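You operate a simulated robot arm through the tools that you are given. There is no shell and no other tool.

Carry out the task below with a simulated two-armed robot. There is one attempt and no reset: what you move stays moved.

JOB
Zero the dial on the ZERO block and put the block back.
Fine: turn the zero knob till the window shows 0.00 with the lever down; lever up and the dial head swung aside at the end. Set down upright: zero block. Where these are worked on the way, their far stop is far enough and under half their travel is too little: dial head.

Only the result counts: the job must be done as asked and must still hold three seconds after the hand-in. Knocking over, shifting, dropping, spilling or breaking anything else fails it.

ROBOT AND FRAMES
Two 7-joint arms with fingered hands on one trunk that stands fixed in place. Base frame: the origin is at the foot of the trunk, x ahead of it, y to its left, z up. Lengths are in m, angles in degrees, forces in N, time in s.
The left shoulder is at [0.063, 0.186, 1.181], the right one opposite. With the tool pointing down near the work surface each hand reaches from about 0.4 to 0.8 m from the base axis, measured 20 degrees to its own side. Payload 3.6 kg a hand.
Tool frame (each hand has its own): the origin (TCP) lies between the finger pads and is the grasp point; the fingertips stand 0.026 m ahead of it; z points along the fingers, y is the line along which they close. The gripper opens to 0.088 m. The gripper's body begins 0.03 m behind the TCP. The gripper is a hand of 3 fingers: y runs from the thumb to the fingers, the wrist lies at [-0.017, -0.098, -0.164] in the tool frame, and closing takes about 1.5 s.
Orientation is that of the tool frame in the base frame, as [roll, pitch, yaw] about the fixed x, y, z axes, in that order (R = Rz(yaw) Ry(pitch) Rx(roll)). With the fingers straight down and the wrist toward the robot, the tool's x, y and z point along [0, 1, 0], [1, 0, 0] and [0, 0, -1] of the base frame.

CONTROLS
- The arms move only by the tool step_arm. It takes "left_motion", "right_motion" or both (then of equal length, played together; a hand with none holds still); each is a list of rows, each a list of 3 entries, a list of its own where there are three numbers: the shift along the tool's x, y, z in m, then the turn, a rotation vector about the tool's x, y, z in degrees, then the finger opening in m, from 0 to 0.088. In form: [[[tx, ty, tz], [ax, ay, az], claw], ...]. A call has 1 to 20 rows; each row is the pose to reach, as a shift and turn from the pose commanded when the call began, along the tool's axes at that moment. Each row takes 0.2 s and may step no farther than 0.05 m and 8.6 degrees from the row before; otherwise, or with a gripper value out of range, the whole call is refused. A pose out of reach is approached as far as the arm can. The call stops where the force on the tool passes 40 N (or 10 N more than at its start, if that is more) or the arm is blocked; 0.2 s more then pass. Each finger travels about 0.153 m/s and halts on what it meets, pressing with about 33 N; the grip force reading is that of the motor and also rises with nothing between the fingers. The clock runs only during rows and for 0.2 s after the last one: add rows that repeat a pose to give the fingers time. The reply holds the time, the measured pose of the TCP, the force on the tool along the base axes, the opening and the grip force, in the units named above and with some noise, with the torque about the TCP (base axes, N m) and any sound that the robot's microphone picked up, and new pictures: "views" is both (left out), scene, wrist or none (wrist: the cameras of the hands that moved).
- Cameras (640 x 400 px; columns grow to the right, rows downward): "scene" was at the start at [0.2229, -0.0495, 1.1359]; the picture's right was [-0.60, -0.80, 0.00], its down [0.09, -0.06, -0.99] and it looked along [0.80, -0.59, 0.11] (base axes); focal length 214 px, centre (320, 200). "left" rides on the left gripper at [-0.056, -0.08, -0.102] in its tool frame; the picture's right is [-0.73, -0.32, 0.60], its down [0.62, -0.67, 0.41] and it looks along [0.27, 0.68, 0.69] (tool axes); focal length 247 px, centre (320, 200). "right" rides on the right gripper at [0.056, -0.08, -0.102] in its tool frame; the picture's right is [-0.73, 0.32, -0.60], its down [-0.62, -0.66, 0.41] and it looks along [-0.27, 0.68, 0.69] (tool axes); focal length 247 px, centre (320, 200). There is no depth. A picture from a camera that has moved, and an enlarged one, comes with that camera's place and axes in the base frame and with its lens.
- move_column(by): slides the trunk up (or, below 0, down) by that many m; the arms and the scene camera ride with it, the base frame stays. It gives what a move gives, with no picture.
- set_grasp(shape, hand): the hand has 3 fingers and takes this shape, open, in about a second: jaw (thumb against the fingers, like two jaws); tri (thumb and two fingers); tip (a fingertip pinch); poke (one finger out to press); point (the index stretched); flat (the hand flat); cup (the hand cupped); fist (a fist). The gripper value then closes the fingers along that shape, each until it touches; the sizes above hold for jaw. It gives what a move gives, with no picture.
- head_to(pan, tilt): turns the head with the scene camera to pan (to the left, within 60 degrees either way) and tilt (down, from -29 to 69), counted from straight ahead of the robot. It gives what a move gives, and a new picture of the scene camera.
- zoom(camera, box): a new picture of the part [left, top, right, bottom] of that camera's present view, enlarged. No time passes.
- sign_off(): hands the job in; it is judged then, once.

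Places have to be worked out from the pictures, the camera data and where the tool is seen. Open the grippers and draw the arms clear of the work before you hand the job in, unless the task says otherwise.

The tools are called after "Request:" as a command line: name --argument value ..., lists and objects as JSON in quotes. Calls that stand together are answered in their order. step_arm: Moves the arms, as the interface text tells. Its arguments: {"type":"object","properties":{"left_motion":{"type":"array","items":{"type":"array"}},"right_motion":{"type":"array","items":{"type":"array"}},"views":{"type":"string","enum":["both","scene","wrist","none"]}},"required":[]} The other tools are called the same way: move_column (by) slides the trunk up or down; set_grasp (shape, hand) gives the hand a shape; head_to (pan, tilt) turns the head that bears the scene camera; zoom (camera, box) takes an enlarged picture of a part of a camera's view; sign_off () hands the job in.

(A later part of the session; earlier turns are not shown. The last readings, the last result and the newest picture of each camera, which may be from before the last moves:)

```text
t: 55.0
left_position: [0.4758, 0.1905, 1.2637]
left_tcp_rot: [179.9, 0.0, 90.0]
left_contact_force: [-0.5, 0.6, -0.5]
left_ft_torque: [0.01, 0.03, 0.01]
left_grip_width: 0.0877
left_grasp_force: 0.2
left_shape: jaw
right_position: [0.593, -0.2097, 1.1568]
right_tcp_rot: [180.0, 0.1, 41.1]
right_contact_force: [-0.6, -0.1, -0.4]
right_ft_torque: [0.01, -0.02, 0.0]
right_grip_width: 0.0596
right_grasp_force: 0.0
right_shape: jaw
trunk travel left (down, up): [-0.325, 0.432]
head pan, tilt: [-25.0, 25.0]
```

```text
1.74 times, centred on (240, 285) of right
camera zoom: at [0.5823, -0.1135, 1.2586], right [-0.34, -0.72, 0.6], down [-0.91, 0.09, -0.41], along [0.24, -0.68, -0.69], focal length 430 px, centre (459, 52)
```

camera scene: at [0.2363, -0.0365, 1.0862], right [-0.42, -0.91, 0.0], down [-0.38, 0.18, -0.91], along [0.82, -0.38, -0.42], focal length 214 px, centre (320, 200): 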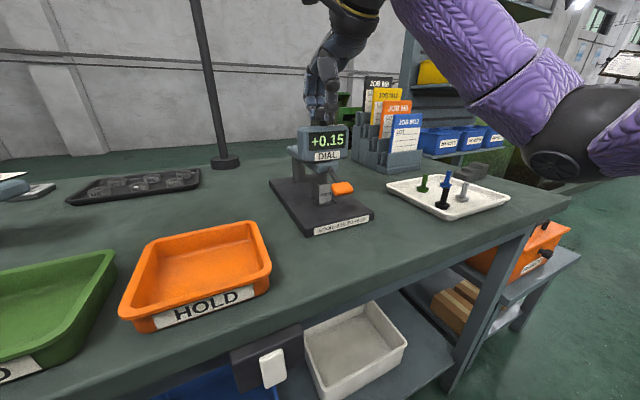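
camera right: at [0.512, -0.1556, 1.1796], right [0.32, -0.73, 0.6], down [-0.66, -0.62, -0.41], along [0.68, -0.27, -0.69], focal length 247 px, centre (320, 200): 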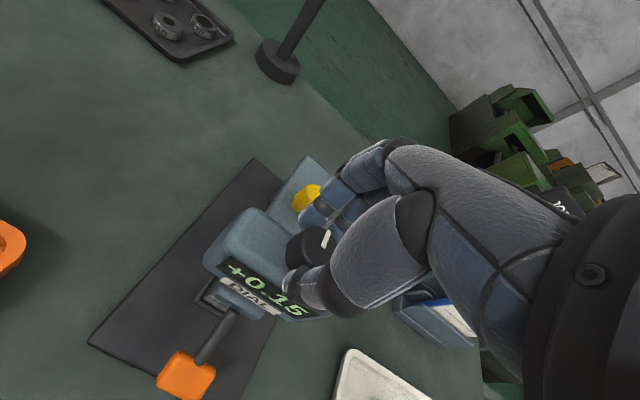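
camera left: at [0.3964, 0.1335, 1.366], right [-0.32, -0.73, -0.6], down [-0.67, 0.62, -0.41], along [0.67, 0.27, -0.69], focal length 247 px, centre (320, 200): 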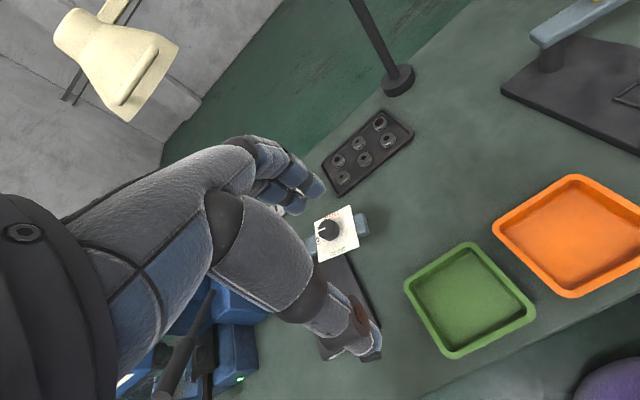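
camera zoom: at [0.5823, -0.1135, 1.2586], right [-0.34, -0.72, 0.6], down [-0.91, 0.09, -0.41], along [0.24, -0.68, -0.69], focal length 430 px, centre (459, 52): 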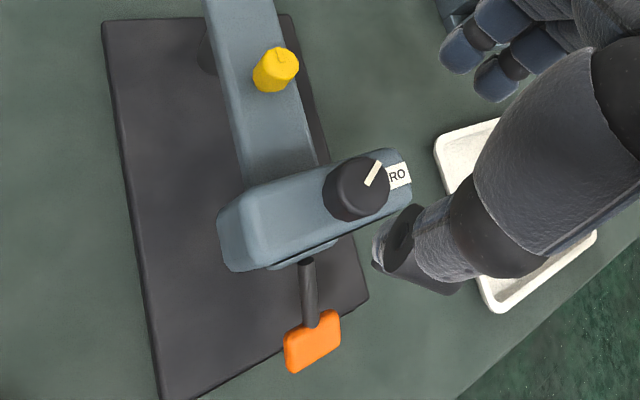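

The window holds 0.00 with the hand released. To lift the lever I'll grip its paddle, now at about (0.516, -0.21, 0.956), across its y-width. For that I rotate the hand to yaw 0° above it, at a safe height.

Request:
step_arm --right_motion '[[[-0.01, -0.0087, 0], [0, 0, 7], 0.06], [[-0.02, -0.0174, 0], [0, 0, 14], 0.06], [[-0.03, -0.026, 0], [0, 0, 21], 0.06], [[-0.04, -0.0347, 0], [0, 0, 28], 0.06], [[-0.05, -0.0434, 0], [0, 0, 35], 0.06], [[-0.058, -0.0506, 0], [0, 0, 41.1], 0.06], [[-0.058, -0.0506, 0], [0, 0, 41.1], 0.06]]' --views "both"

Request:
zoom --camera "right" --box '[160, 140, 400, 380]'

Request:
zoom --camera "scene" --box '[260, 70, 400, 230]'

```text
t: 56.6
left_position: [0.4761, 0.19, 1.2645]
left_tcp_rot: [180.0, 0.0, 89.9]
left_contact_force: [0.0, -0.5, 0.0]
left_ft_torque: [-0.02, -0.01, 0.01]
left_grip_width: 0.088
left_grasp_force: 0.1
left_shape: jaw
right_position: [0.5166, -0.2108, 1.1582]
right_tcp_rot: [180.0, 0.0, -0.1]
right_contact_force: [0.6, -0.6, 0.6]
right_ft_torque: [0.02, 0.0, 0.02]
right_grip_width: 0.0594
right_grasp_force: 0.1
right_shape: jaw
trunk travel left (down, up): [-0.325, 0.432]
head pan, tilt: [-25.0, 25.0]
camera scene: at [0.2368, -0.0366, 1.086], right [-0.42, -0.91, 0.0], down [-0.38, 0.18, -0.91], along [0.82, -0.38, -0.42], focal length 214 px, centre (320, 200)
camera right: at [0.5724, -0.131, 1.2594], right [-0.74, -0.32, 0.6], down [-0.62, 0.67, -0.41], along [-0.27, -0.67, -0.69], focal length 247 px, centre (320, 200)
```

scene: 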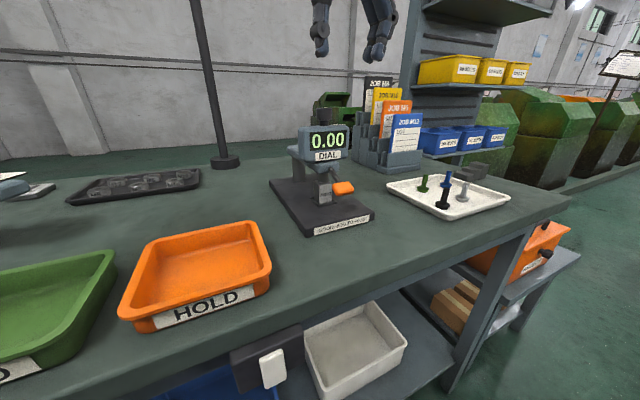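
right: 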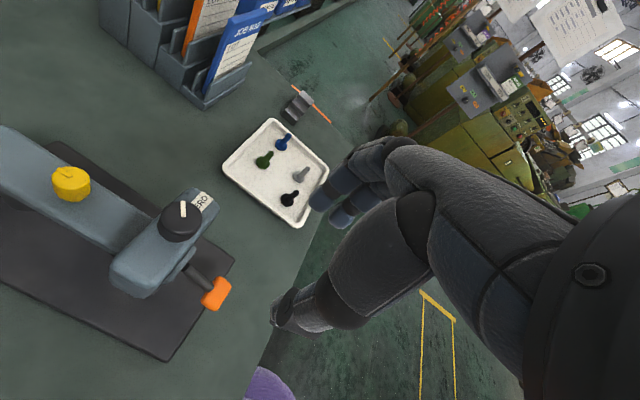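

```text
1.67 times, centred on (280, 260) of right
camera zoom: at [0.5724, -0.131, 1.2594], right [-0.74, -0.32, 0.6], down [-0.62, 0.67, -0.41], along [-0.27, -0.67, -0.69], focal length 412 px, centre (387, 100)
```

zoom: 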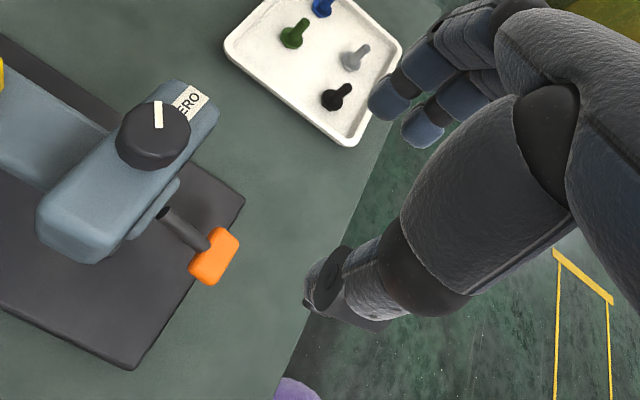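

```text
2.50 times, centred on (330, 150) of scene
camera zoom: at [0.2368, -0.0366, 1.086], right [-0.42, -0.91, 0.0], down [-0.38, 0.18, -0.91], along [0.82, -0.38, -0.42], focal length 536 px, centre (295, 325)
```

zoom: 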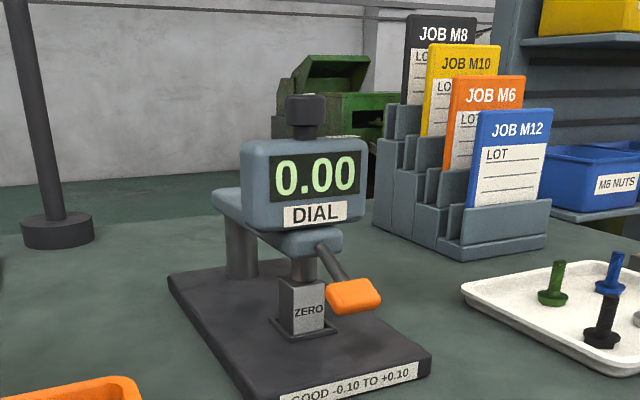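

Yaw 0° is reached and the paddle is straight below at (0.517, -0.209). I lower with open fingers straddling it, first part way.

Request:
step_arm --right_motion '[[[-0.0035, -0.001, 0.04], [0, 0, 0], 0.06], [[-0.0035, -0.001, 0.08], [0, 0, 0], 0.06], [[-0.0035, -0.001, 0.12], [0, 0, 0], 0.06], [[-0.0035, -0.001, 0.15], [0, 0, 0], 0.06], [[-0.0035, -0.001, 0.15], [0, 0, 0], 0.06]]' --views "both"

Request:
zoom --camera "right" --box '[160, 140, 400, 380]'

Request:
zoom --camera "scene" --box '[260, 90, 400, 230]'

```text
t: 57.8
left_position: [0.4759, 0.1896, 1.2653]
left_tcp_rot: [-180.0, 0.0, 89.9]
left_contact_force: [-0.4, -0.4, 0.2]
left_ft_torque: [-0.02, 0.03, -0.04]
left_grip_width: 0.0874
left_grasp_force: 0.2
left_shape: jaw
right_position: [0.5132, -0.2075, 1.0087]
right_tcp_rot: [180.0, 0.0, 0.0]
right_contact_force: [0.6, -0.2, 0.4]
right_ft_torque: [0.0, 0.02, 0.03]
right_grip_width: 0.0596
right_grasp_force: 0.1
right_shape: jaw
trunk travel left (down, up): [-0.325, 0.432]
head pan, tilt: [-25.0, 25.0]
camera scene: at [0.2366, -0.0365, 1.0861], right [-0.42, -0.91, 0.0], down [-0.38, 0.18, -0.91], along [0.82, -0.38, -0.42], focal length 214 px, centre (320, 200)
camera right: at [0.5689, -0.1291, 1.1096], right [-0.74, -0.32, 0.6], down [-0.62, 0.67, -0.41], along [-0.27, -0.68, -0.69], focal length 247 px, centre (320, 200)
```

scene: 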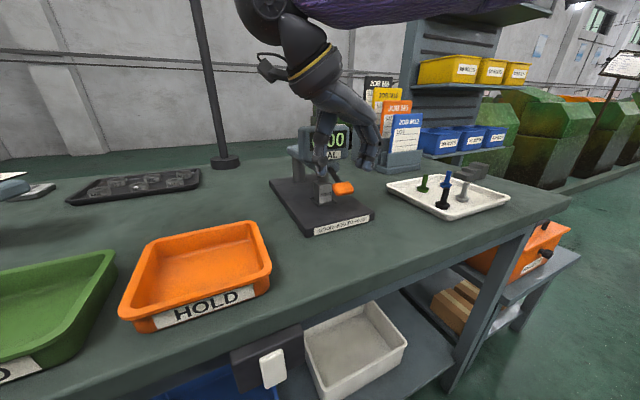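
right: 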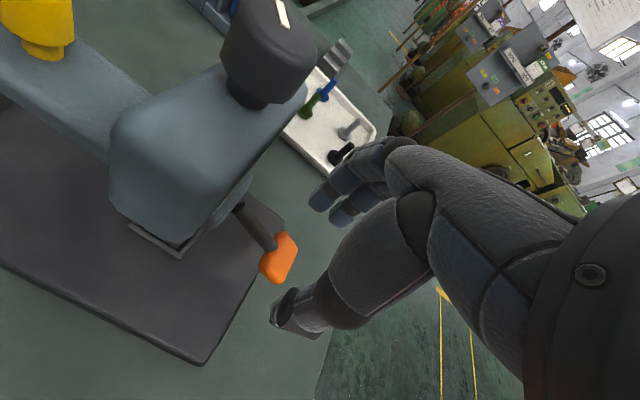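

```text
1.67 times, centred on (280, 260) of right
camera zoom: at [0.5689, -0.1291, 1.1096], right [-0.74, -0.32, 0.6], down [-0.62, 0.67, -0.41], along [-0.27, -0.68, -0.69], focal length 412 px, centre (387, 100)
```

zoom: 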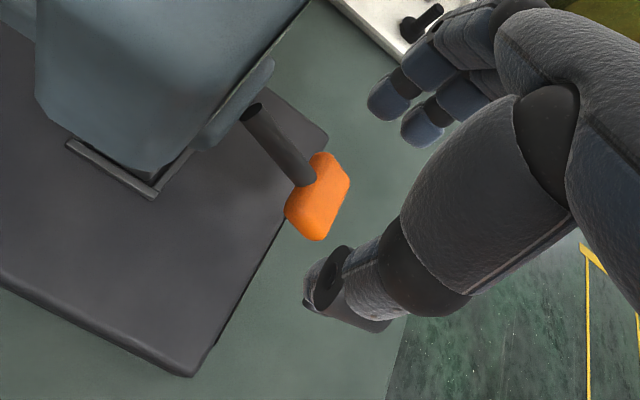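

```text
2.86 times, centred on (330, 160) of scene
camera zoom: at [0.2366, -0.0365, 1.0861], right [-0.42, -0.91, 0.0], down [-0.38, 0.18, -0.91], along [0.82, -0.38, -0.42], focal length 613 px, centre (291, 314)
```

zoom: 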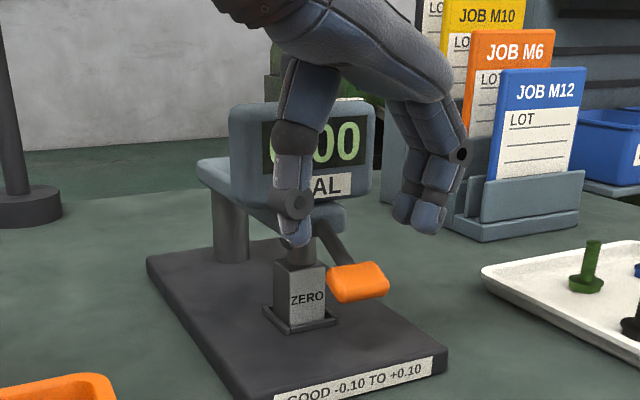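

Everything is clear around the fingers. I lower another 4 cm so the fingertips flank the paddle, then close on it.

Request:
step_arm --right_motion '[[[0, 0.002, 0.015], [0, 0, 0], 0.06], [[0, 0.002, 0.03], [0, 0, 0], 0.06], [[0, 0.002, 0.041], [0, 0, 0], 0.06], [[0, 0.002, 0.041], [0, 0, 0], 0.045], [[0, 0.002, 0.041], [0, 0, 0], 0.03], [[0, 0.002, 0.041], [0, 0, 0], 0.02], [[0, 0.002, 0.041], [0, 0, 0], 0.015], [[0, 0.002, 0.041], [0, 0, 0], 0.015]]' --views "both"

Request:
zoom --camera "right" --box '[200, 160, 400, 360]'

Request:
zoom --camera "scene" --box '[260, 90, 400, 230]'

```text
t: 59.6
left_position: [0.4764, 0.1895, 1.2644]
left_tcp_rot: [-180.0, 0.0, 90.1]
left_contact_force: [-0.2, -0.7, -0.2]
left_ft_torque: [0.03, 0.0, 0.0]
left_grip_width: 0.0875
left_grasp_force: 0.0
left_shape: jaw
right_position: [0.5125, -0.2116, 0.9676]
right_tcp_rot: [-179.9, 0.1, -0.1]
right_contact_force: [-1.3, -0.3, -1.8]
right_ft_torque: [0.11, 0.02, -0.11]
right_grip_width: 0.0273
right_grasp_force: 33.1
right_shape: jaw
trunk travel left (down, up): [-0.325, 0.432]
head pan, tilt: [-25.0, 25.0]
camera scene: at [0.2368, -0.0367, 1.086], right [-0.42, -0.91, 0.0], down [-0.38, 0.18, -0.91], along [0.82, -0.38, -0.42], focal length 214 px, centre (320, 200)
camera right: at [0.5692, -0.1326, 1.0685], right [-0.73, -0.32, 0.6], down [-0.62, 0.67, -0.41], along [-0.27, -0.68, -0.69], focal length 247 px, centre (320, 200)
```

scene: 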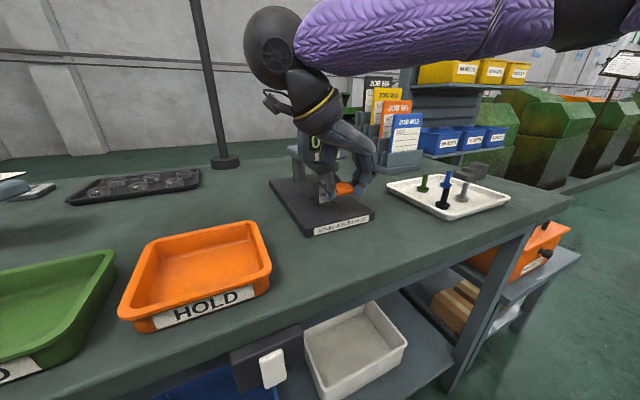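
right: 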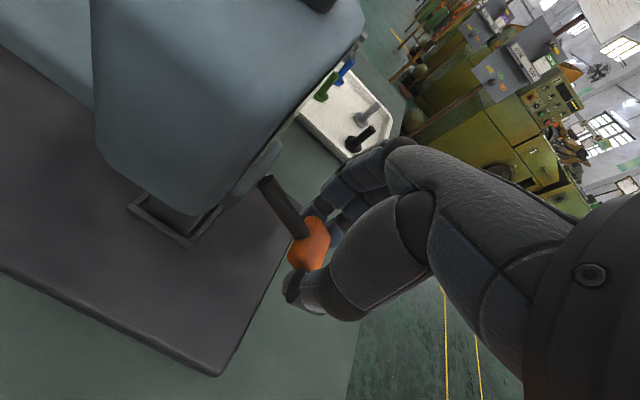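

```text
2.00 times, centred on (300, 260) of right
camera zoom: at [0.5692, -0.1326, 1.0685], right [-0.73, -0.32, 0.6], down [-0.62, 0.67, -0.41], along [-0.27, -0.68, -0.69], focal length 494 px, centre (360, 80)
```

zoom: 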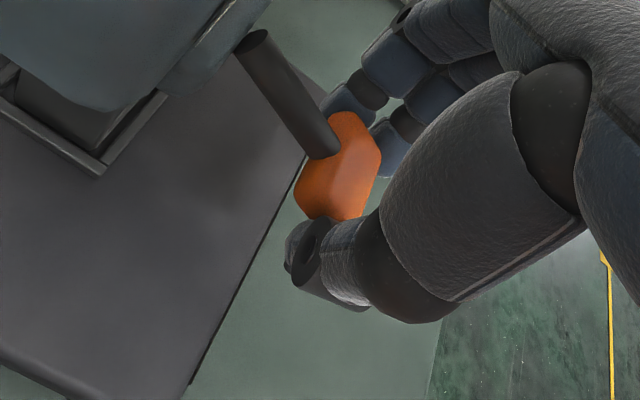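

```text
2.86 times, centred on (330, 160) of scene
camera zoom: at [0.2368, -0.0367, 1.086], right [-0.42, -0.91, 0.0], down [-0.38, 0.18, -0.91], along [0.82, -0.38, -0.42], focal length 613 px, centre (291, 314)
```

zoom: 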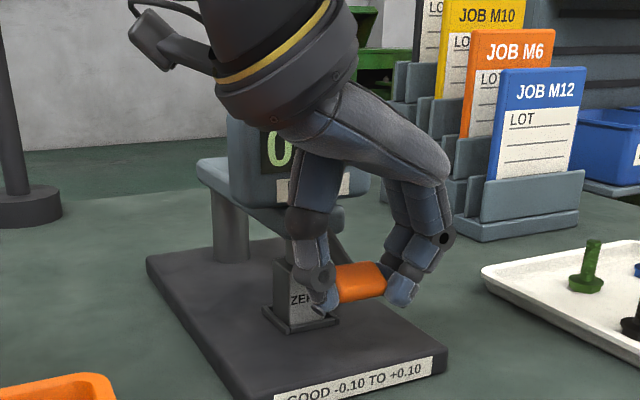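

The paddle is gripped. I lift it straight up in small steps of 5–6 mm.

Request:
step_arm --right_motion '[[[-0.0005, 0, -0.006], [0, 0, 0], 0.015], [[-0.001, 0, -0.012], [0, 0, 0], 0.015], [[-0.001, 0, -0.018], [0, 0, 0], 0.015], [[-0.001, 0, -0.024], [0, 0, 0], 0.015], [[-0.0005, 0, -0.03], [0, 0, 0], 0.015], [[0, 0, -0.036], [0, 0, 0], 0.015]]' --views "both"

Request:
zoom --camera "scene" --box '[260, 90, 400, 230]'

Request:
zoom --camera "right" --box '[200, 160, 400, 360]'

```text
t: 61.0
left_position: [0.4737, 0.1888, 1.2647]
left_tcp_rot: [179.9, 0.0, 90.0]
left_contact_force: [-0.2, -0.2, 0.1]
left_ft_torque: [0.0, -0.02, -0.03]
left_grip_width: 0.0874
left_grasp_force: 0.0
left_shape: jaw
right_position: [0.5118, -0.21, 1.0026]
right_tcp_rot: [-180.0, -0.3, 0.0]
right_contact_force: [-15.2, -4.6, -2.7]
right_ft_torque: [-0.09, 0.61, -0.29]
right_grip_width: 0.0266
right_grasp_force: 33.3
right_shape: jaw
trunk travel left (down, up): [-0.325, 0.432]
head pan, tilt: [-25.0, 25.0]
camera scene: at [0.2353, -0.0371, 1.0864], right [-0.42, -0.91, 0.0], down [-0.38, 0.18, -0.91], along [0.82, -0.38, -0.42], focal length 214 px, centre (320, 200)
camera right: at [0.5682, -0.1325, 1.1057], right [-0.74, -0.32, 0.6], down [-0.62, 0.67, -0.41], along [-0.27, -0.67, -0.69], focal length 247 px, centre (320, 200)
```

scene: 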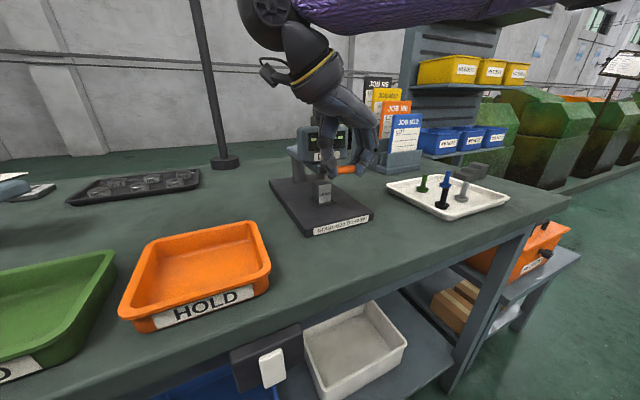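
right: 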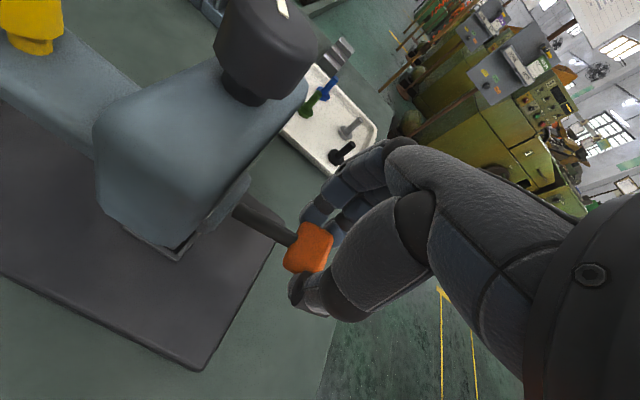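

```text
2.86 times, centred on (330, 160) of scene
camera zoom: at [0.2353, -0.0371, 1.0864], right [-0.42, -0.91, 0.0], down [-0.38, 0.18, -0.91], along [0.82, -0.38, -0.42], focal length 613 px, centre (291, 314)
```

zoom: 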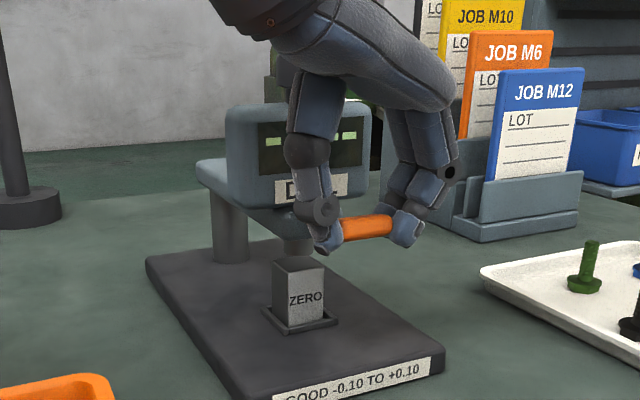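

```text
2.00 times, centred on (300, 260) of right
camera zoom: at [0.5682, -0.1325, 1.1057], right [-0.74, -0.32, 0.6], down [-0.62, 0.67, -0.41], along [-0.27, -0.67, -0.69], focal length 494 px, centre (360, 80)
```

zoom: 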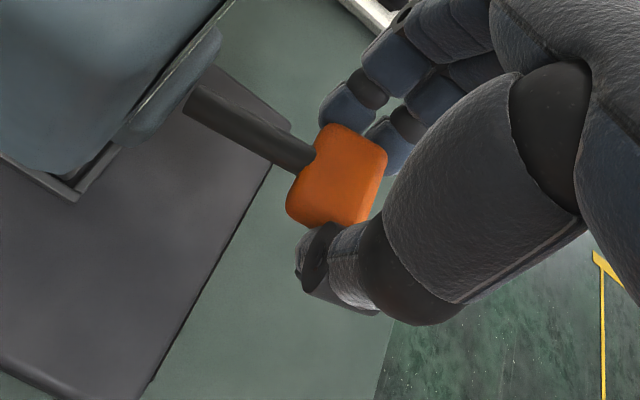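

The window is back to dashes and the plunger has lifted; the lever is about at its original height. I nudge 3 mm more up while easing the −x pull, then check the forces.

Request:
step_arm --right_motion '[[[0.003, 0, -0.001], [0, 0, 0], 0.015], [[0.004, 0, -0.003], [0, 0, 0], 0.015], [[0.004, 0, -0.003], [0, 0, 0], 0.015]]' --views "none"

```text
t: 61.8
left_position: [0.4733, 0.1895, 1.2655]
left_tcp_rot: [179.9, 0.0, 90.0]
left_contact_force: [0.0, -0.7, 0.8]
left_ft_torque: [0.02, 0.03, -0.03]
left_grip_width: 0.0876
left_grasp_force: 0.1
left_shape: jaw
right_position: [0.514, -0.2109, 1.0069]
right_tcp_rot: [-179.9, 0.1, 0.0]
right_contact_force: [-21.3, -3.4, 0.1]
right_ft_torque: [-0.13, 0.72, -0.39]
right_grip_width: 0.0268
right_grasp_force: 33.3
right_shape: jaw
trunk travel left (down, up): [-0.325, 0.432]
head pan, tilt: [-25.0, 25.0]
```

The x-force grows when moving +x, so I simply release: open the fingers in place and look.

Request:
step_arm --right_motion '[[[-0.003, 0, 0], [0, 0, 0], 0.03], [[-0.003, 0, 0], [0, 0, 0], 0.045], [[-0.003, 0, 0], [0, 0, 0], 0.06], [[-0.003, 0, 0], [0, 0, 0], 0.06]]' --views "none"

Request:
zoom --camera "scene" --box '[260, 90, 400, 230]'

Request:
zoom --camera "right" --box '[200, 160, 400, 360]'

```text
t: 62.8
left_position: [0.475, 0.1898, 1.2649]
left_tcp_rot: [179.9, 0.0, 90.0]
left_contact_force: [0.1, -1.4, 0.4]
left_ft_torque: [-0.01, -0.01, -0.01]
left_grip_width: 0.0876
left_grasp_force: 0.1
left_shape: jaw
right_position: [0.5142, -0.211, 1.0065]
right_tcp_rot: [180.0, 0.0, 0.0]
right_contact_force: [0.0, 0.2, 1.1]
right_ft_torque: [0.01, 0.0, -0.01]
right_grip_width: 0.0596
right_grasp_force: 0.0
right_shape: jaw
trunk travel left (down, up): [-0.325, 0.432]
head pan, tilt: [-25.0, 25.0]
```

```text
2.86 times, centred on (330, 160) of scene
camera zoom: at [0.2368, -0.0365, 1.0861], right [-0.42, -0.91, 0.0], down [-0.38, 0.18, -0.91], along [0.82, -0.38, -0.42], focal length 613 px, centre (291, 314)
```

zoom: 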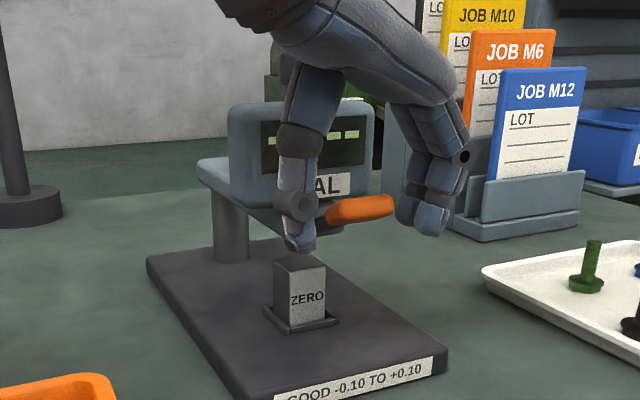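

```text
2.00 times, centred on (300, 260) of right
camera zoom: at [0.57, -0.1323, 1.1078], right [-0.74, -0.32, 0.6], down [-0.62, 0.67, -0.41], along [-0.27, -0.68, -0.69], focal length 494 px, centre (360, 80)
```

zoom: 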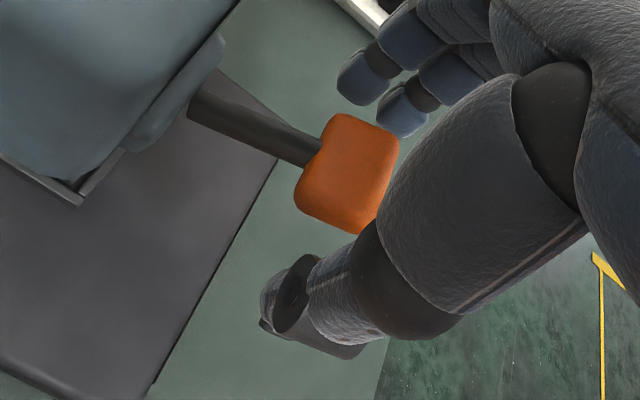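

The lever is up, exactly as it was at the start. I rise clear, turn the hand back to yaw 90° with closed fingers, and move over the +y side of the head ready to push it back aside.

Request:
step_arm --right_motion '[[[0, 0, -0.03], [0, 0, 0], 0.06], [[0, 0, -0.07], [0, 0, 0], 0.06], [[0, 0, -0.11], [0, 0, 0], 0.06], [[0, 0, -0.15], [0, 0, 0], 0.06], [[0.008, -0.009, -0.15], [0, 0, -8], 0.06], [[0.016, -0.018, -0.15], [0, 0, -16], 0.05], [[0.024, -0.027, -0.15], [0, 0, -24], 0.04], [[0.032, -0.036, -0.15], [0, 0, -32], 0.03], [[0.04, -0.045, -0.15], [0, 0, -40], 0.02], [[0.048, -0.054, -0.15], [0, 0, -48], 0.01], [[0.056, -0.063, -0.15], [0, 0, -56], 0.0], [[0.064, -0.072, -0.15], [0, 0, -64], 0.0], [[0.072, -0.081, -0.15], [0, 0, -72], 0.0], [[0.079, -0.089, -0.15], [0, 0, -80], 0.0], [[0.079, -0.089, -0.15], [0, 0, -88], 0.0], [[0.079, -0.089, -0.15], [0, 0, -90], 0.0], [[0.079, -0.089, -0.15], [0, 0, -90], 0.0]]' --views "both"

Request:
zoom --camera "scene" --box '[260, 80, 400, 220]'

Request:
zoom --camera "right" --box '[160, 160, 400, 400]'

```text
t: 66.4
left_position: [0.4753, 0.1899, 1.2641]
left_tcp_rot: [-179.9, 0.0, 90.0]
left_contact_force: [0.2, 0.2, 0.1]
left_ft_torque: [0.04, 0.01, 0.0]
left_grip_width: 0.0877
left_grasp_force: 0.0
left_shape: jaw
right_position: [0.5937, -0.1224, 1.1556]
right_tcp_rot: [180.0, 0.0, 90.1]
right_contact_force: [-0.2, -0.7, 0.0]
right_ft_torque: [0.02, -0.01, -0.04]
right_grip_width: 0.0
right_grasp_force: 33.2
right_shape: jaw
trunk travel left (down, up): [-0.325, 0.432]
head pan, tilt: [-25.0, 25.0]
camera scene: at [0.2367, -0.0366, 1.0861], right [-0.42, -0.91, 0.0], down [-0.38, 0.18, -0.91], along [0.82, -0.38, -0.42], focal length 214 px, centre (320, 200)
camera right: at [0.5128, -0.0673, 1.2571], right [0.32, -0.73, 0.6], down [-0.66, -0.62, -0.41], along [0.68, -0.27, -0.69], focal length 247 px, centre (320, 200)
```

scene: 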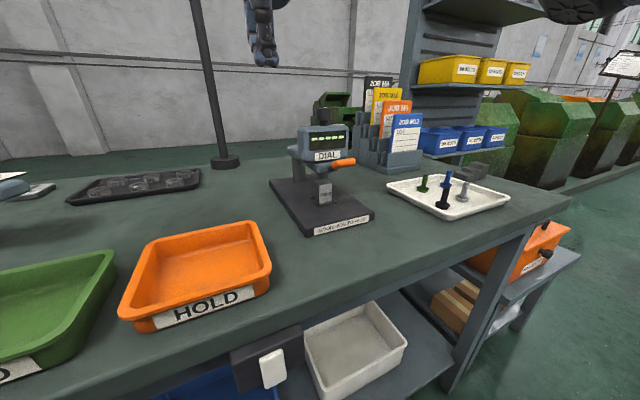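
right: 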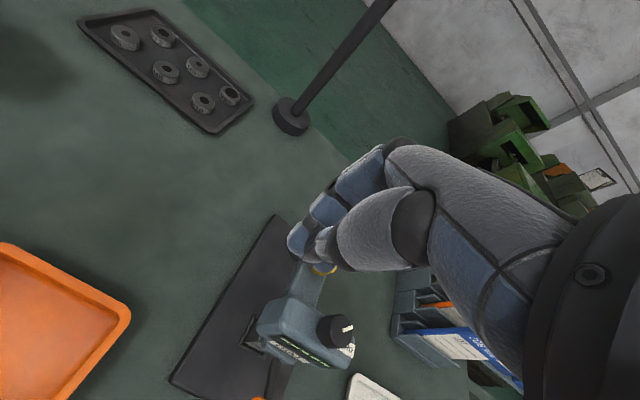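

```text
2.86 times, centred on (330, 150) of scene
camera zoom: at [0.2367, -0.0366, 1.0861], right [-0.42, -0.91, 0.0], down [-0.38, 0.18, -0.91], along [0.82, -0.38, -0.42], focal length 613 px, centre (291, 343)
```

zoom: 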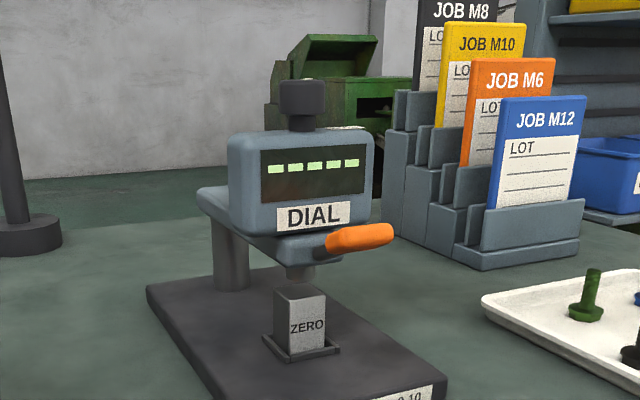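

```text
1.67 times, centred on (280, 280) of right
camera zoom: at [0.5128, -0.0673, 1.2571], right [0.32, -0.73, 0.6], down [-0.66, -0.62, -0.41], along [0.68, -0.27, -0.69], focal length 412 px, centre (387, 67)
```

zoom: 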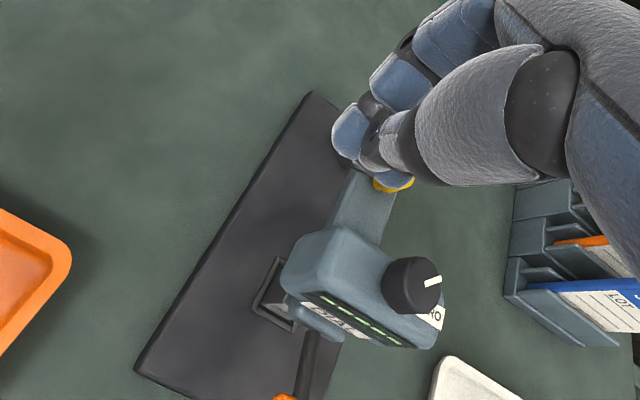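

The head and knob are undisturbed. I lower the closed fingers beside the head's +y end and begin pushing it in −y, following the arc and turning the hand with the head so nothing touches the knob.

Request:
step_arm --right_motion '[[[0, 0, 0.04], [0, 0, 0], 0.0], [[0, 0, 0.08], [0, 0, 0], 0.0], [[0, 0, 0.1186], [0, 0, 0], 0.0], [[-0.01, 0, 0.1186], [0, 0, 0], 0.0], [[-0.0196, 0, 0.1186], [0, 0, 0], 0.0], [[-0.029, -0.0035, 0.1186], [0, 0, -3.5], 0.0], [[-0.0381, -0.0068, 0.1186], [0, 0, -7], 0.0], [[-0.0477, -0.009, 0.1186], [0, 0, -10.5], 0.0], [[-0.0573, -0.0113, 0.1186], [0, 0, -14], 0.0]]' --views "both"

Request:
zoom --camera "scene" --box '[260, 80, 400, 220]'

Request:
zoom --camera "right" --box '[200, 160, 440, 400]'

```text
t: 68.4
left_position: [0.4747, 0.1909, 1.2644]
left_tcp_rot: [-179.9, 0.0, 90.0]
left_contact_force: [-0.5, -0.1, -0.4]
left_ft_torque: [0.01, -0.01, 0.02]
left_grip_width: 0.0876
left_grasp_force: 0.0
left_shape: jaw
right_position: [0.5828, -0.18, 1.0389]
right_tcp_rot: [-180.0, 0.0, 104.0]
right_contact_force: [-0.5, 0.3, 0.7]
right_ft_torque: [0.01, -0.01, 0.02]
right_grip_width: 0.0002
right_grasp_force: 33.4
right_shape: jaw
trunk travel left (down, up): [-0.325, 0.432]
head pan, tilt: [-25.0, 25.0]
camera scene: at [0.2366, -0.0367, 1.0861], right [-0.42, -0.91, 0.0], down [-0.38, 0.18, -0.91], along [0.82, -0.38, -0.42], focal length 214 px, centre (320, 200)
camera right: at [0.4905, -0.1463, 1.1397], right [0.49, -0.64, 0.6], down [-0.49, -0.77, -0.41], along [0.72, -0.1, -0.69], focal length 247 px, centre (320, 200)
```

scene: 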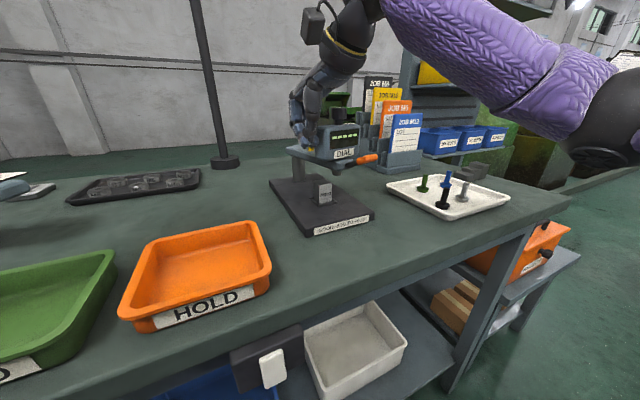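
right: 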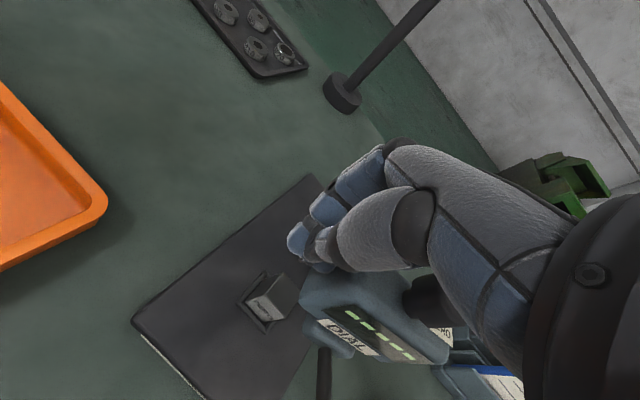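

```text
2.86 times, centred on (330, 150) of scene
camera zoom: at [0.2366, -0.0367, 1.0861], right [-0.42, -0.91, 0.0], down [-0.38, 0.18, -0.91], along [0.82, -0.38, -0.42], focal length 613 px, centre (291, 343)
```

zoom: 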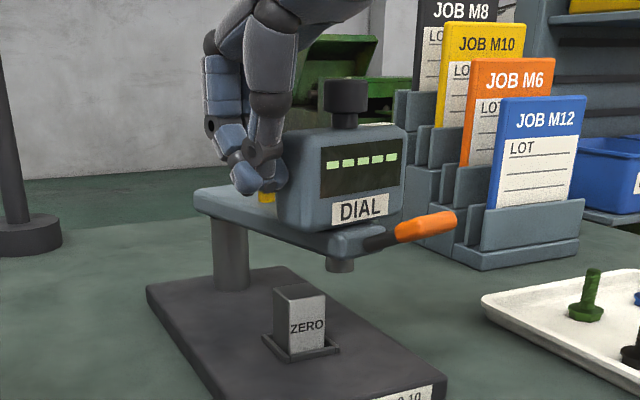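

```text
1.67 times, centred on (320, 280) of right
camera zoom: at [0.4905, -0.1463, 1.1397], right [0.49, -0.64, 0.6], down [-0.49, -0.77, -0.41], along [0.72, -0.1, -0.69], focal length 412 px, centre (320, 67)
```

zoom: 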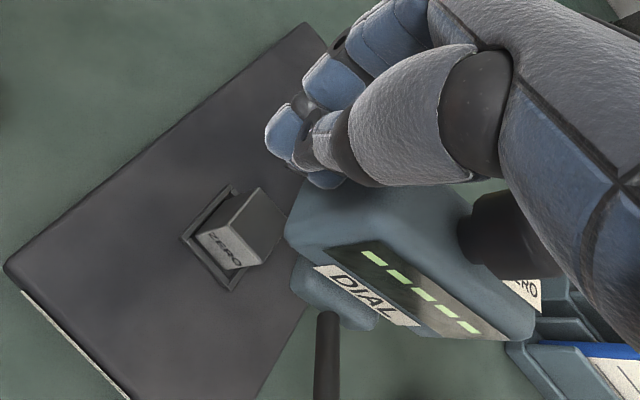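

The head swings back smoothly with no load on the knob. I continue the same arc with the hand turning along, to about φ=-131°.

Request:
step_arm --right_motion '[[[-0.0093, -0.0035, 0], [0, 0, -3.5], 0.0], [[-0.0185, -0.0069, 0], [0, 0, -7], 0.0], [[-0.0281, -0.0092, 0], [0, 0, -10.5], 0.0], [[-0.0378, -0.0114, 0], [0, 0, -14], 0.0], [[-0.0476, -0.0125, 0], [0, 0, -17.5], 0.0], [[-0.0574, -0.0135, 0], [0, 0, -21], 0.0], [[-0.0672, -0.0134, 0], [0, 0, -24.5], 0.0], [[-0.0771, -0.0132, 0], [0, 0, -28], 0.0], [[-0.0869, -0.012, 0], [0, 0, -31.5], 0.0], [[-0.0967, -0.0106, 0], [0, 0, -35], 0.0]]' --views "both"

Request:
zoom --camera "scene" --box '[270, 80, 410, 220]'

```text
t: 70.6
left_position: [0.4758, 0.1907, 1.2637]
left_tcp_rot: [-179.9, 0.0, 90.0]
left_contact_force: [0.6, 0.3, 0.0]
left_ft_torque: [0.02, 0.01, 0.01]
left_grip_width: 0.0878
left_grasp_force: 0.0
left_shape: jaw
right_position: [0.5949, -0.2761, 1.0376]
right_tcp_rot: [-180.0, -0.1, 139.0]
right_contact_force: [-0.4, -0.2, -0.3]
right_ft_torque: [0.0, 0.03, -0.01]
right_grip_width: 0.0
right_grasp_force: 33.3
right_shape: jaw
trunk travel left (down, up): [-0.325, 0.432]
head pan, tilt: [-25.0, 25.0]
camera scene: at [0.2368, -0.0366, 1.086], right [-0.42, -0.91, 0.0], down [-0.38, 0.18, -0.91], along [0.82, -0.38, -0.42], focal length 214 px, centre (320, 200)
camera right: at [0.5005, -0.3008, 1.1385], right [0.76, -0.24, 0.6], down [0.03, -0.91, -0.41], along [0.64, 0.33, -0.69], focal length 247 px, centre (320, 200)
```

scene: 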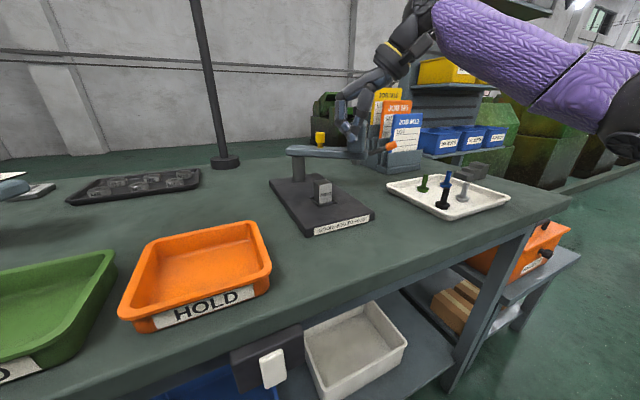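
right: 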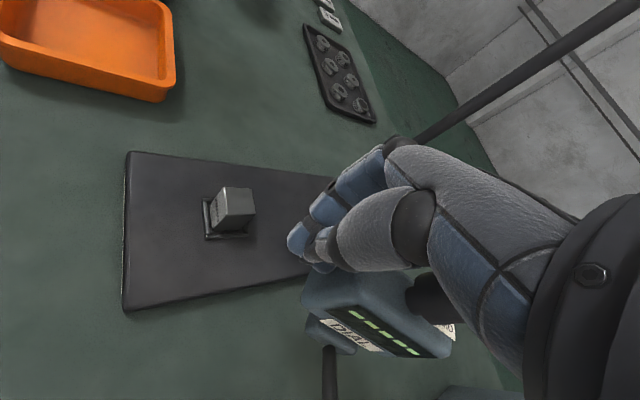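

```text
2.86 times, centred on (340, 150) of scene
camera zoom: at [0.2368, -0.0366, 1.086], right [-0.42, -0.91, 0.0], down [-0.38, 0.18, -0.91], along [0.82, -0.38, -0.42], focal length 613 px, centre (263, 343)
```

zoom: 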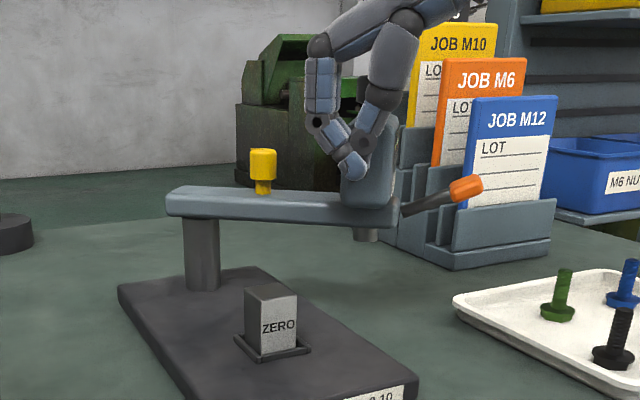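

The head is at about φ=-131°. I continue to about -113°, near its original place, in small steps.

Request:
step_arm --right_motion '[[[-0.0093, -0.0035, 0], [0, 0, -3.5], 0.0], [[-0.0185, -0.0069, 0], [0, 0, -7], 0.0], [[-0.0281, -0.0092, 0], [0, 0, -10.5], 0.0], [[-0.0378, -0.0114, 0], [0, 0, -14], 0.0], [[-0.0427, -0.012, 0], [0, 0, -15.75], 0.0], [[-0.0476, -0.0125, 0], [0, 0, -17.5], 0.0]]' --views "both"

Request:
zoom --camera "scene" --box '[270, 80, 410, 220]'

```text
t: 72.0
left_position: [0.4762, 0.1897, 1.2634]
left_tcp_rot: [180.0, 0.1, 90.0]
left_contact_force: [0.7, 0.4, 0.8]
left_ft_torque: [0.03, -0.02, 0.01]
left_grip_width: 0.0876
left_grasp_force: 0.1
left_shape: jaw
right_position: [0.6221, -0.3164, 1.0375]
right_tcp_rot: [180.0, 0.0, 156.6]
right_contact_force: [-0.2, 0.2, -1.1]
right_ft_torque: [-0.01, 0.02, -0.02]
right_grip_width: 0.0001
right_grasp_force: 32.8
right_shape: jaw
trunk travel left (down, up): [-0.325, 0.432]
head pan, tilt: [-25.0, 25.0]
camera scene: at [0.2368, -0.0365, 1.086], right [-0.42, -0.91, 0.0], down [-0.38, 0.18, -0.91], along [0.82, -0.38, -0.42], focal length 214 px, centre (320, 200)
camera right: at [0.5384, -0.3687, 1.1389], right [0.8, 0.0, 0.6], down [0.31, -0.86, -0.41], along [0.51, 0.51, -0.69], focal length 247 px, centre (320, 200)
```

scene: 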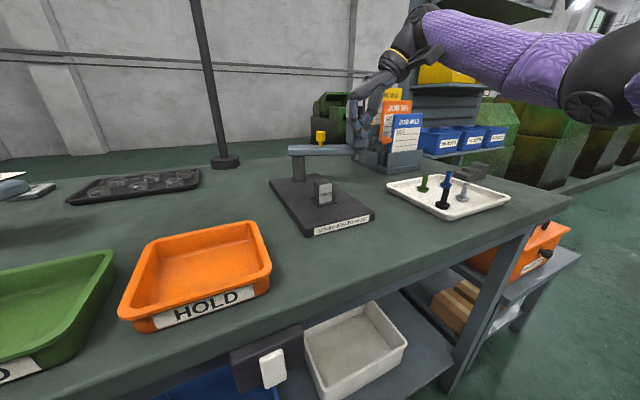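
right: 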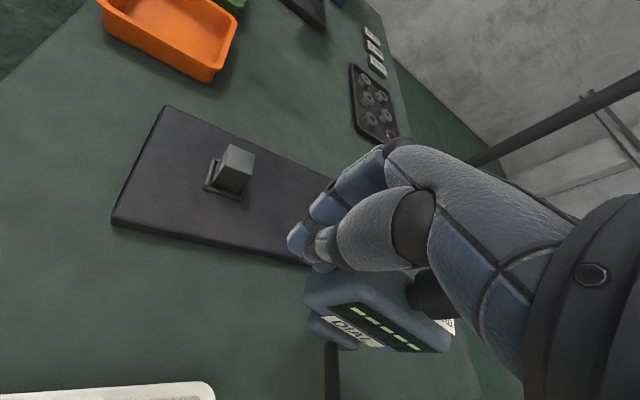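

```text
2.86 times, centred on (340, 150) of scene
camera zoom: at [0.2368, -0.0365, 1.086], right [-0.42, -0.91, 0.0], down [-0.38, 0.18, -0.91], along [0.82, -0.38, -0.42], focal length 613 px, centre (263, 343)
```

zoom: 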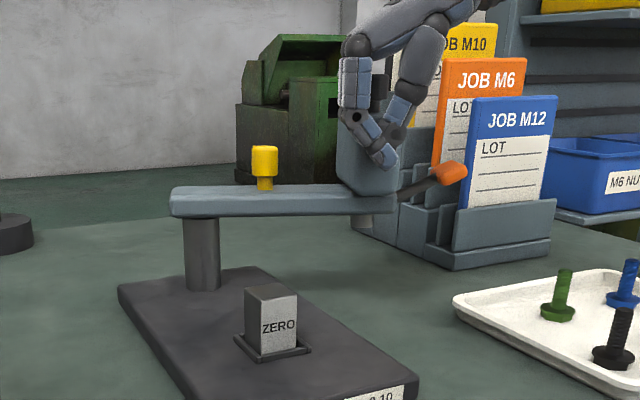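

Compared with the first picture there are only a few degrees left to the original position. I push on gently in 2° steps.

Request:
step_arm --right_motion '[[[-0.0047, -0.0018, 0], [0, 0, -1.75], 0.0], [[-0.0093, -0.0035, 0], [0, 0, -3.5], 0.0]]' --views "none"

Request:
zoom --camera "scene" --box '[270, 80, 410, 220]'

```text
t: 72.6
left_position: [0.4764, 0.1896, 1.264]
left_tcp_rot: [179.9, 0.0, 90.0]
left_contact_force: [-0.6, -0.1, -0.6]
left_ft_torque: [-0.02, 0.0, 0.0]
left_grip_width: 0.0878
left_grasp_force: 0.1
left_shape: jaw
right_position: [0.63, -0.3232, 1.0375]
right_tcp_rot: [180.0, 0.0, 160.1]
right_contact_force: [-0.1, 0.6, 0.0]
right_ft_torque: [0.0, 0.0, 0.01]
right_grip_width: 0.0
right_grasp_force: 33.5
right_shape: jaw
trunk travel left (down, up): [-0.325, 0.432]
head pan, tilt: [-25.0, 25.0]
```

```text
2.86 times, centred on (340, 150) of scene
camera zoom: at [0.2368, -0.0365, 1.0861], right [-0.42, -0.91, 0.0], down [-0.38, 0.18, -0.91], along [0.82, -0.38, -0.42], focal length 613 px, centre (263, 343)
```

zoom: 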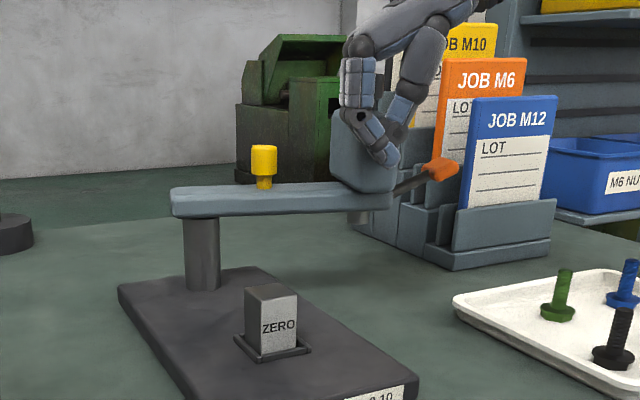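

The head is now within about a degree of where it stood originally. I add one more 2° nudge to feel for the stop.

Request:
step_arm --right_motion '[[[-0.003, -0.001, 0], [0, 0, -1], 0.0], [[-0.006, -0.002, 0], [0, 0, -2], 0.0]]' --views "none"

Request:
zoom --camera "scene" --box '[270, 80, 410, 220]'

```text
t: 73.2
left_position: [0.4746, 0.19, 1.264]
left_tcp_rot: [180.0, 0.1, 90.0]
left_contact_force: [0.0, -0.6, 0.2]
left_ft_torque: [-0.01, -0.01, 0.01]
left_grip_width: 0.0876
left_grasp_force: 0.0
left_shape: jaw
right_position: [0.6344, -0.3276, 1.0376]
right_tcp_rot: [180.0, 0.0, 162.0]
right_contact_force: [-3.2, 3.0, -0.1]
right_ft_torque: [-0.02, 0.03, 0.09]
right_grip_width: 0.0
right_grasp_force: 33.5
right_shape: jaw
trunk travel left (down, up): [-0.325, 0.432]
head pan, tilt: [-25.0, 25.0]
```

```text
2.86 times, centred on (340, 150) of scene
camera zoom: at [0.2363, -0.0363, 1.0862], right [-0.42, -0.91, 0.0], down [-0.38, 0.18, -0.91], along [0.82, -0.38, -0.42], focal length 613 px, centre (263, 343)
```

zoom: 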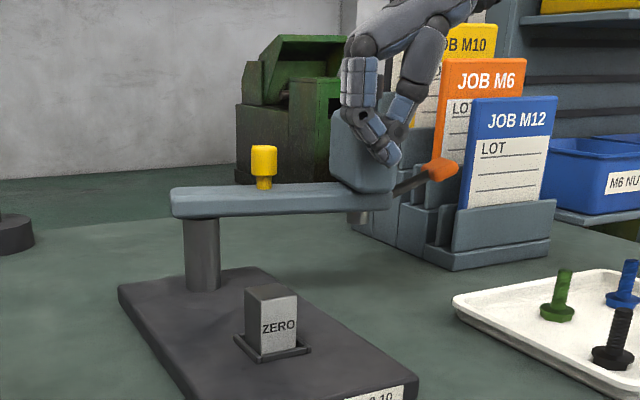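

A light 4 N reaction with the head no longer moving means it is at its aside stop. I back off, rise and turn the hand back to yaw 90° above the ZERO block with open fingers.

Request:
step_arm --right_motion '[[[0.015, 0, 0], [0, 0, 0], 0.0], [[0.035, 0, 0], [0, 0, 0], 0.0], [[0.035, 0, -0.04], [0, 0, 0], 0.0], [[0.035, 0, -0.08], [0, 0, 0], 0.0], [[0.035, 0, -0.12], [0, 0, 0], 0.0], [[0.04, 0.011, -0.12], [0, 0, 8], 0.0], [[0.045, 0.022, -0.12], [0, 0, 16], 0.01], [[0.05, 0.033, -0.12], [0, 0, 24], 0.02], [[0.055, 0.044, -0.12], [0, 0, 32], 0.03], [[0.06, 0.055, -0.12], [0, 0, 40], 0.04], [[0.065, 0.066, -0.12], [0, 0, 48], 0.05], [[0.07, 0.077, -0.12], [0, 0, 56], 0.06], [[0.075, 0.088, -0.12], [0, 0, 64], 0.06], [[0.0773, 0.0958, -0.12], [0, 0, 72], 0.06], [[0.0773, 0.0958, -0.12], [0, 0, 72], 0.06]]' --views "both"

Request:
zoom --camera "right" --box '[180, 180, 340, 340]'

Request:
zoom --camera "scene" --box '[270, 80, 410, 220]'

```text
t: 76.4
left_position: [0.4752, 0.1904, 1.2637]
left_tcp_rot: [-179.9, 0.1, 90.0]
left_contact_force: [-1.0, -0.5, 1.0]
left_ft_torque: [0.01, 0.01, 0.0]
left_grip_width: 0.0881
left_grasp_force: 0.0
left_shape: jaw
right_position: [0.5898, -0.2139, 1.1585]
right_tcp_rot: [-179.9, 0.0, 89.8]
right_contact_force: [-0.5, 0.2, 0.1]
right_ft_torque: [-0.01, 0.01, 0.03]
right_grip_width: 0.0596
right_grasp_force: 0.0
right_shape: jaw
trunk travel left (down, up): [-0.325, 0.432]
head pan, tilt: [-25.0, 25.0]
camera scene: at [0.2367, -0.0367, 1.0861], right [-0.42, -0.91, 0.0], down [-0.38, 0.18, -0.91], along [0.82, -0.38, -0.42], focal length 214 px, centre (320, 200)
camera right: at [0.5102, -0.1578, 1.2583], right [0.32, -0.74, 0.6], down [-0.67, -0.62, -0.41], along [0.67, -0.27, -0.69], focal length 247 px, centre (320, 200)
```

scene: 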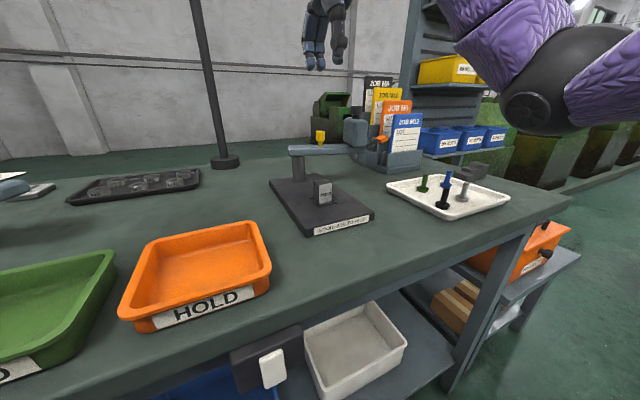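
right: 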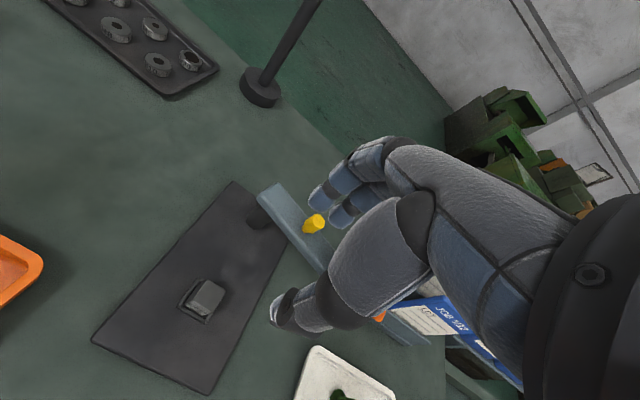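

```text
2.50 times, centred on (260, 260) of right
camera zoom: at [0.5102, -0.1578, 1.2583], right [0.32, -0.74, 0.6], down [-0.67, -0.62, -0.41], along [0.67, -0.27, -0.69], focal length 617 px, centre (470, 50)
```

zoom: 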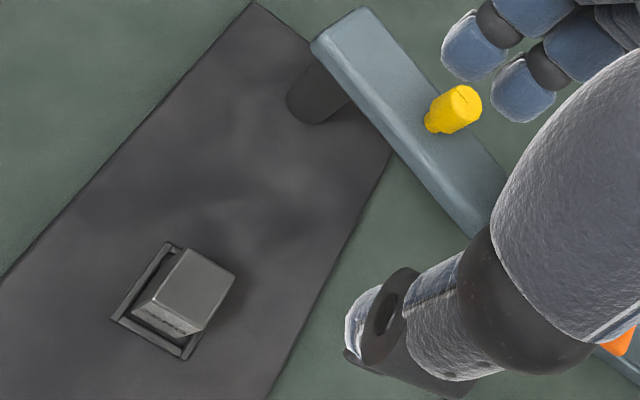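

```text
2.86 times, centred on (340, 150) of scene
camera zoom: at [0.2367, -0.0367, 1.0861], right [-0.42, -0.91, 0.0], down [-0.38, 0.18, -0.91], along [0.82, -0.38, -0.42], focal length 613 px, centre (263, 343)
```

zoom: 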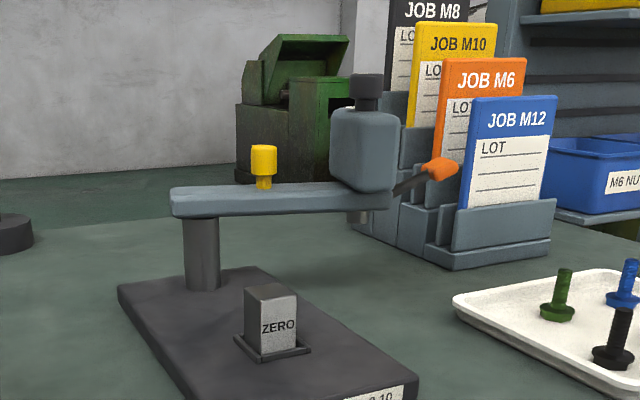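

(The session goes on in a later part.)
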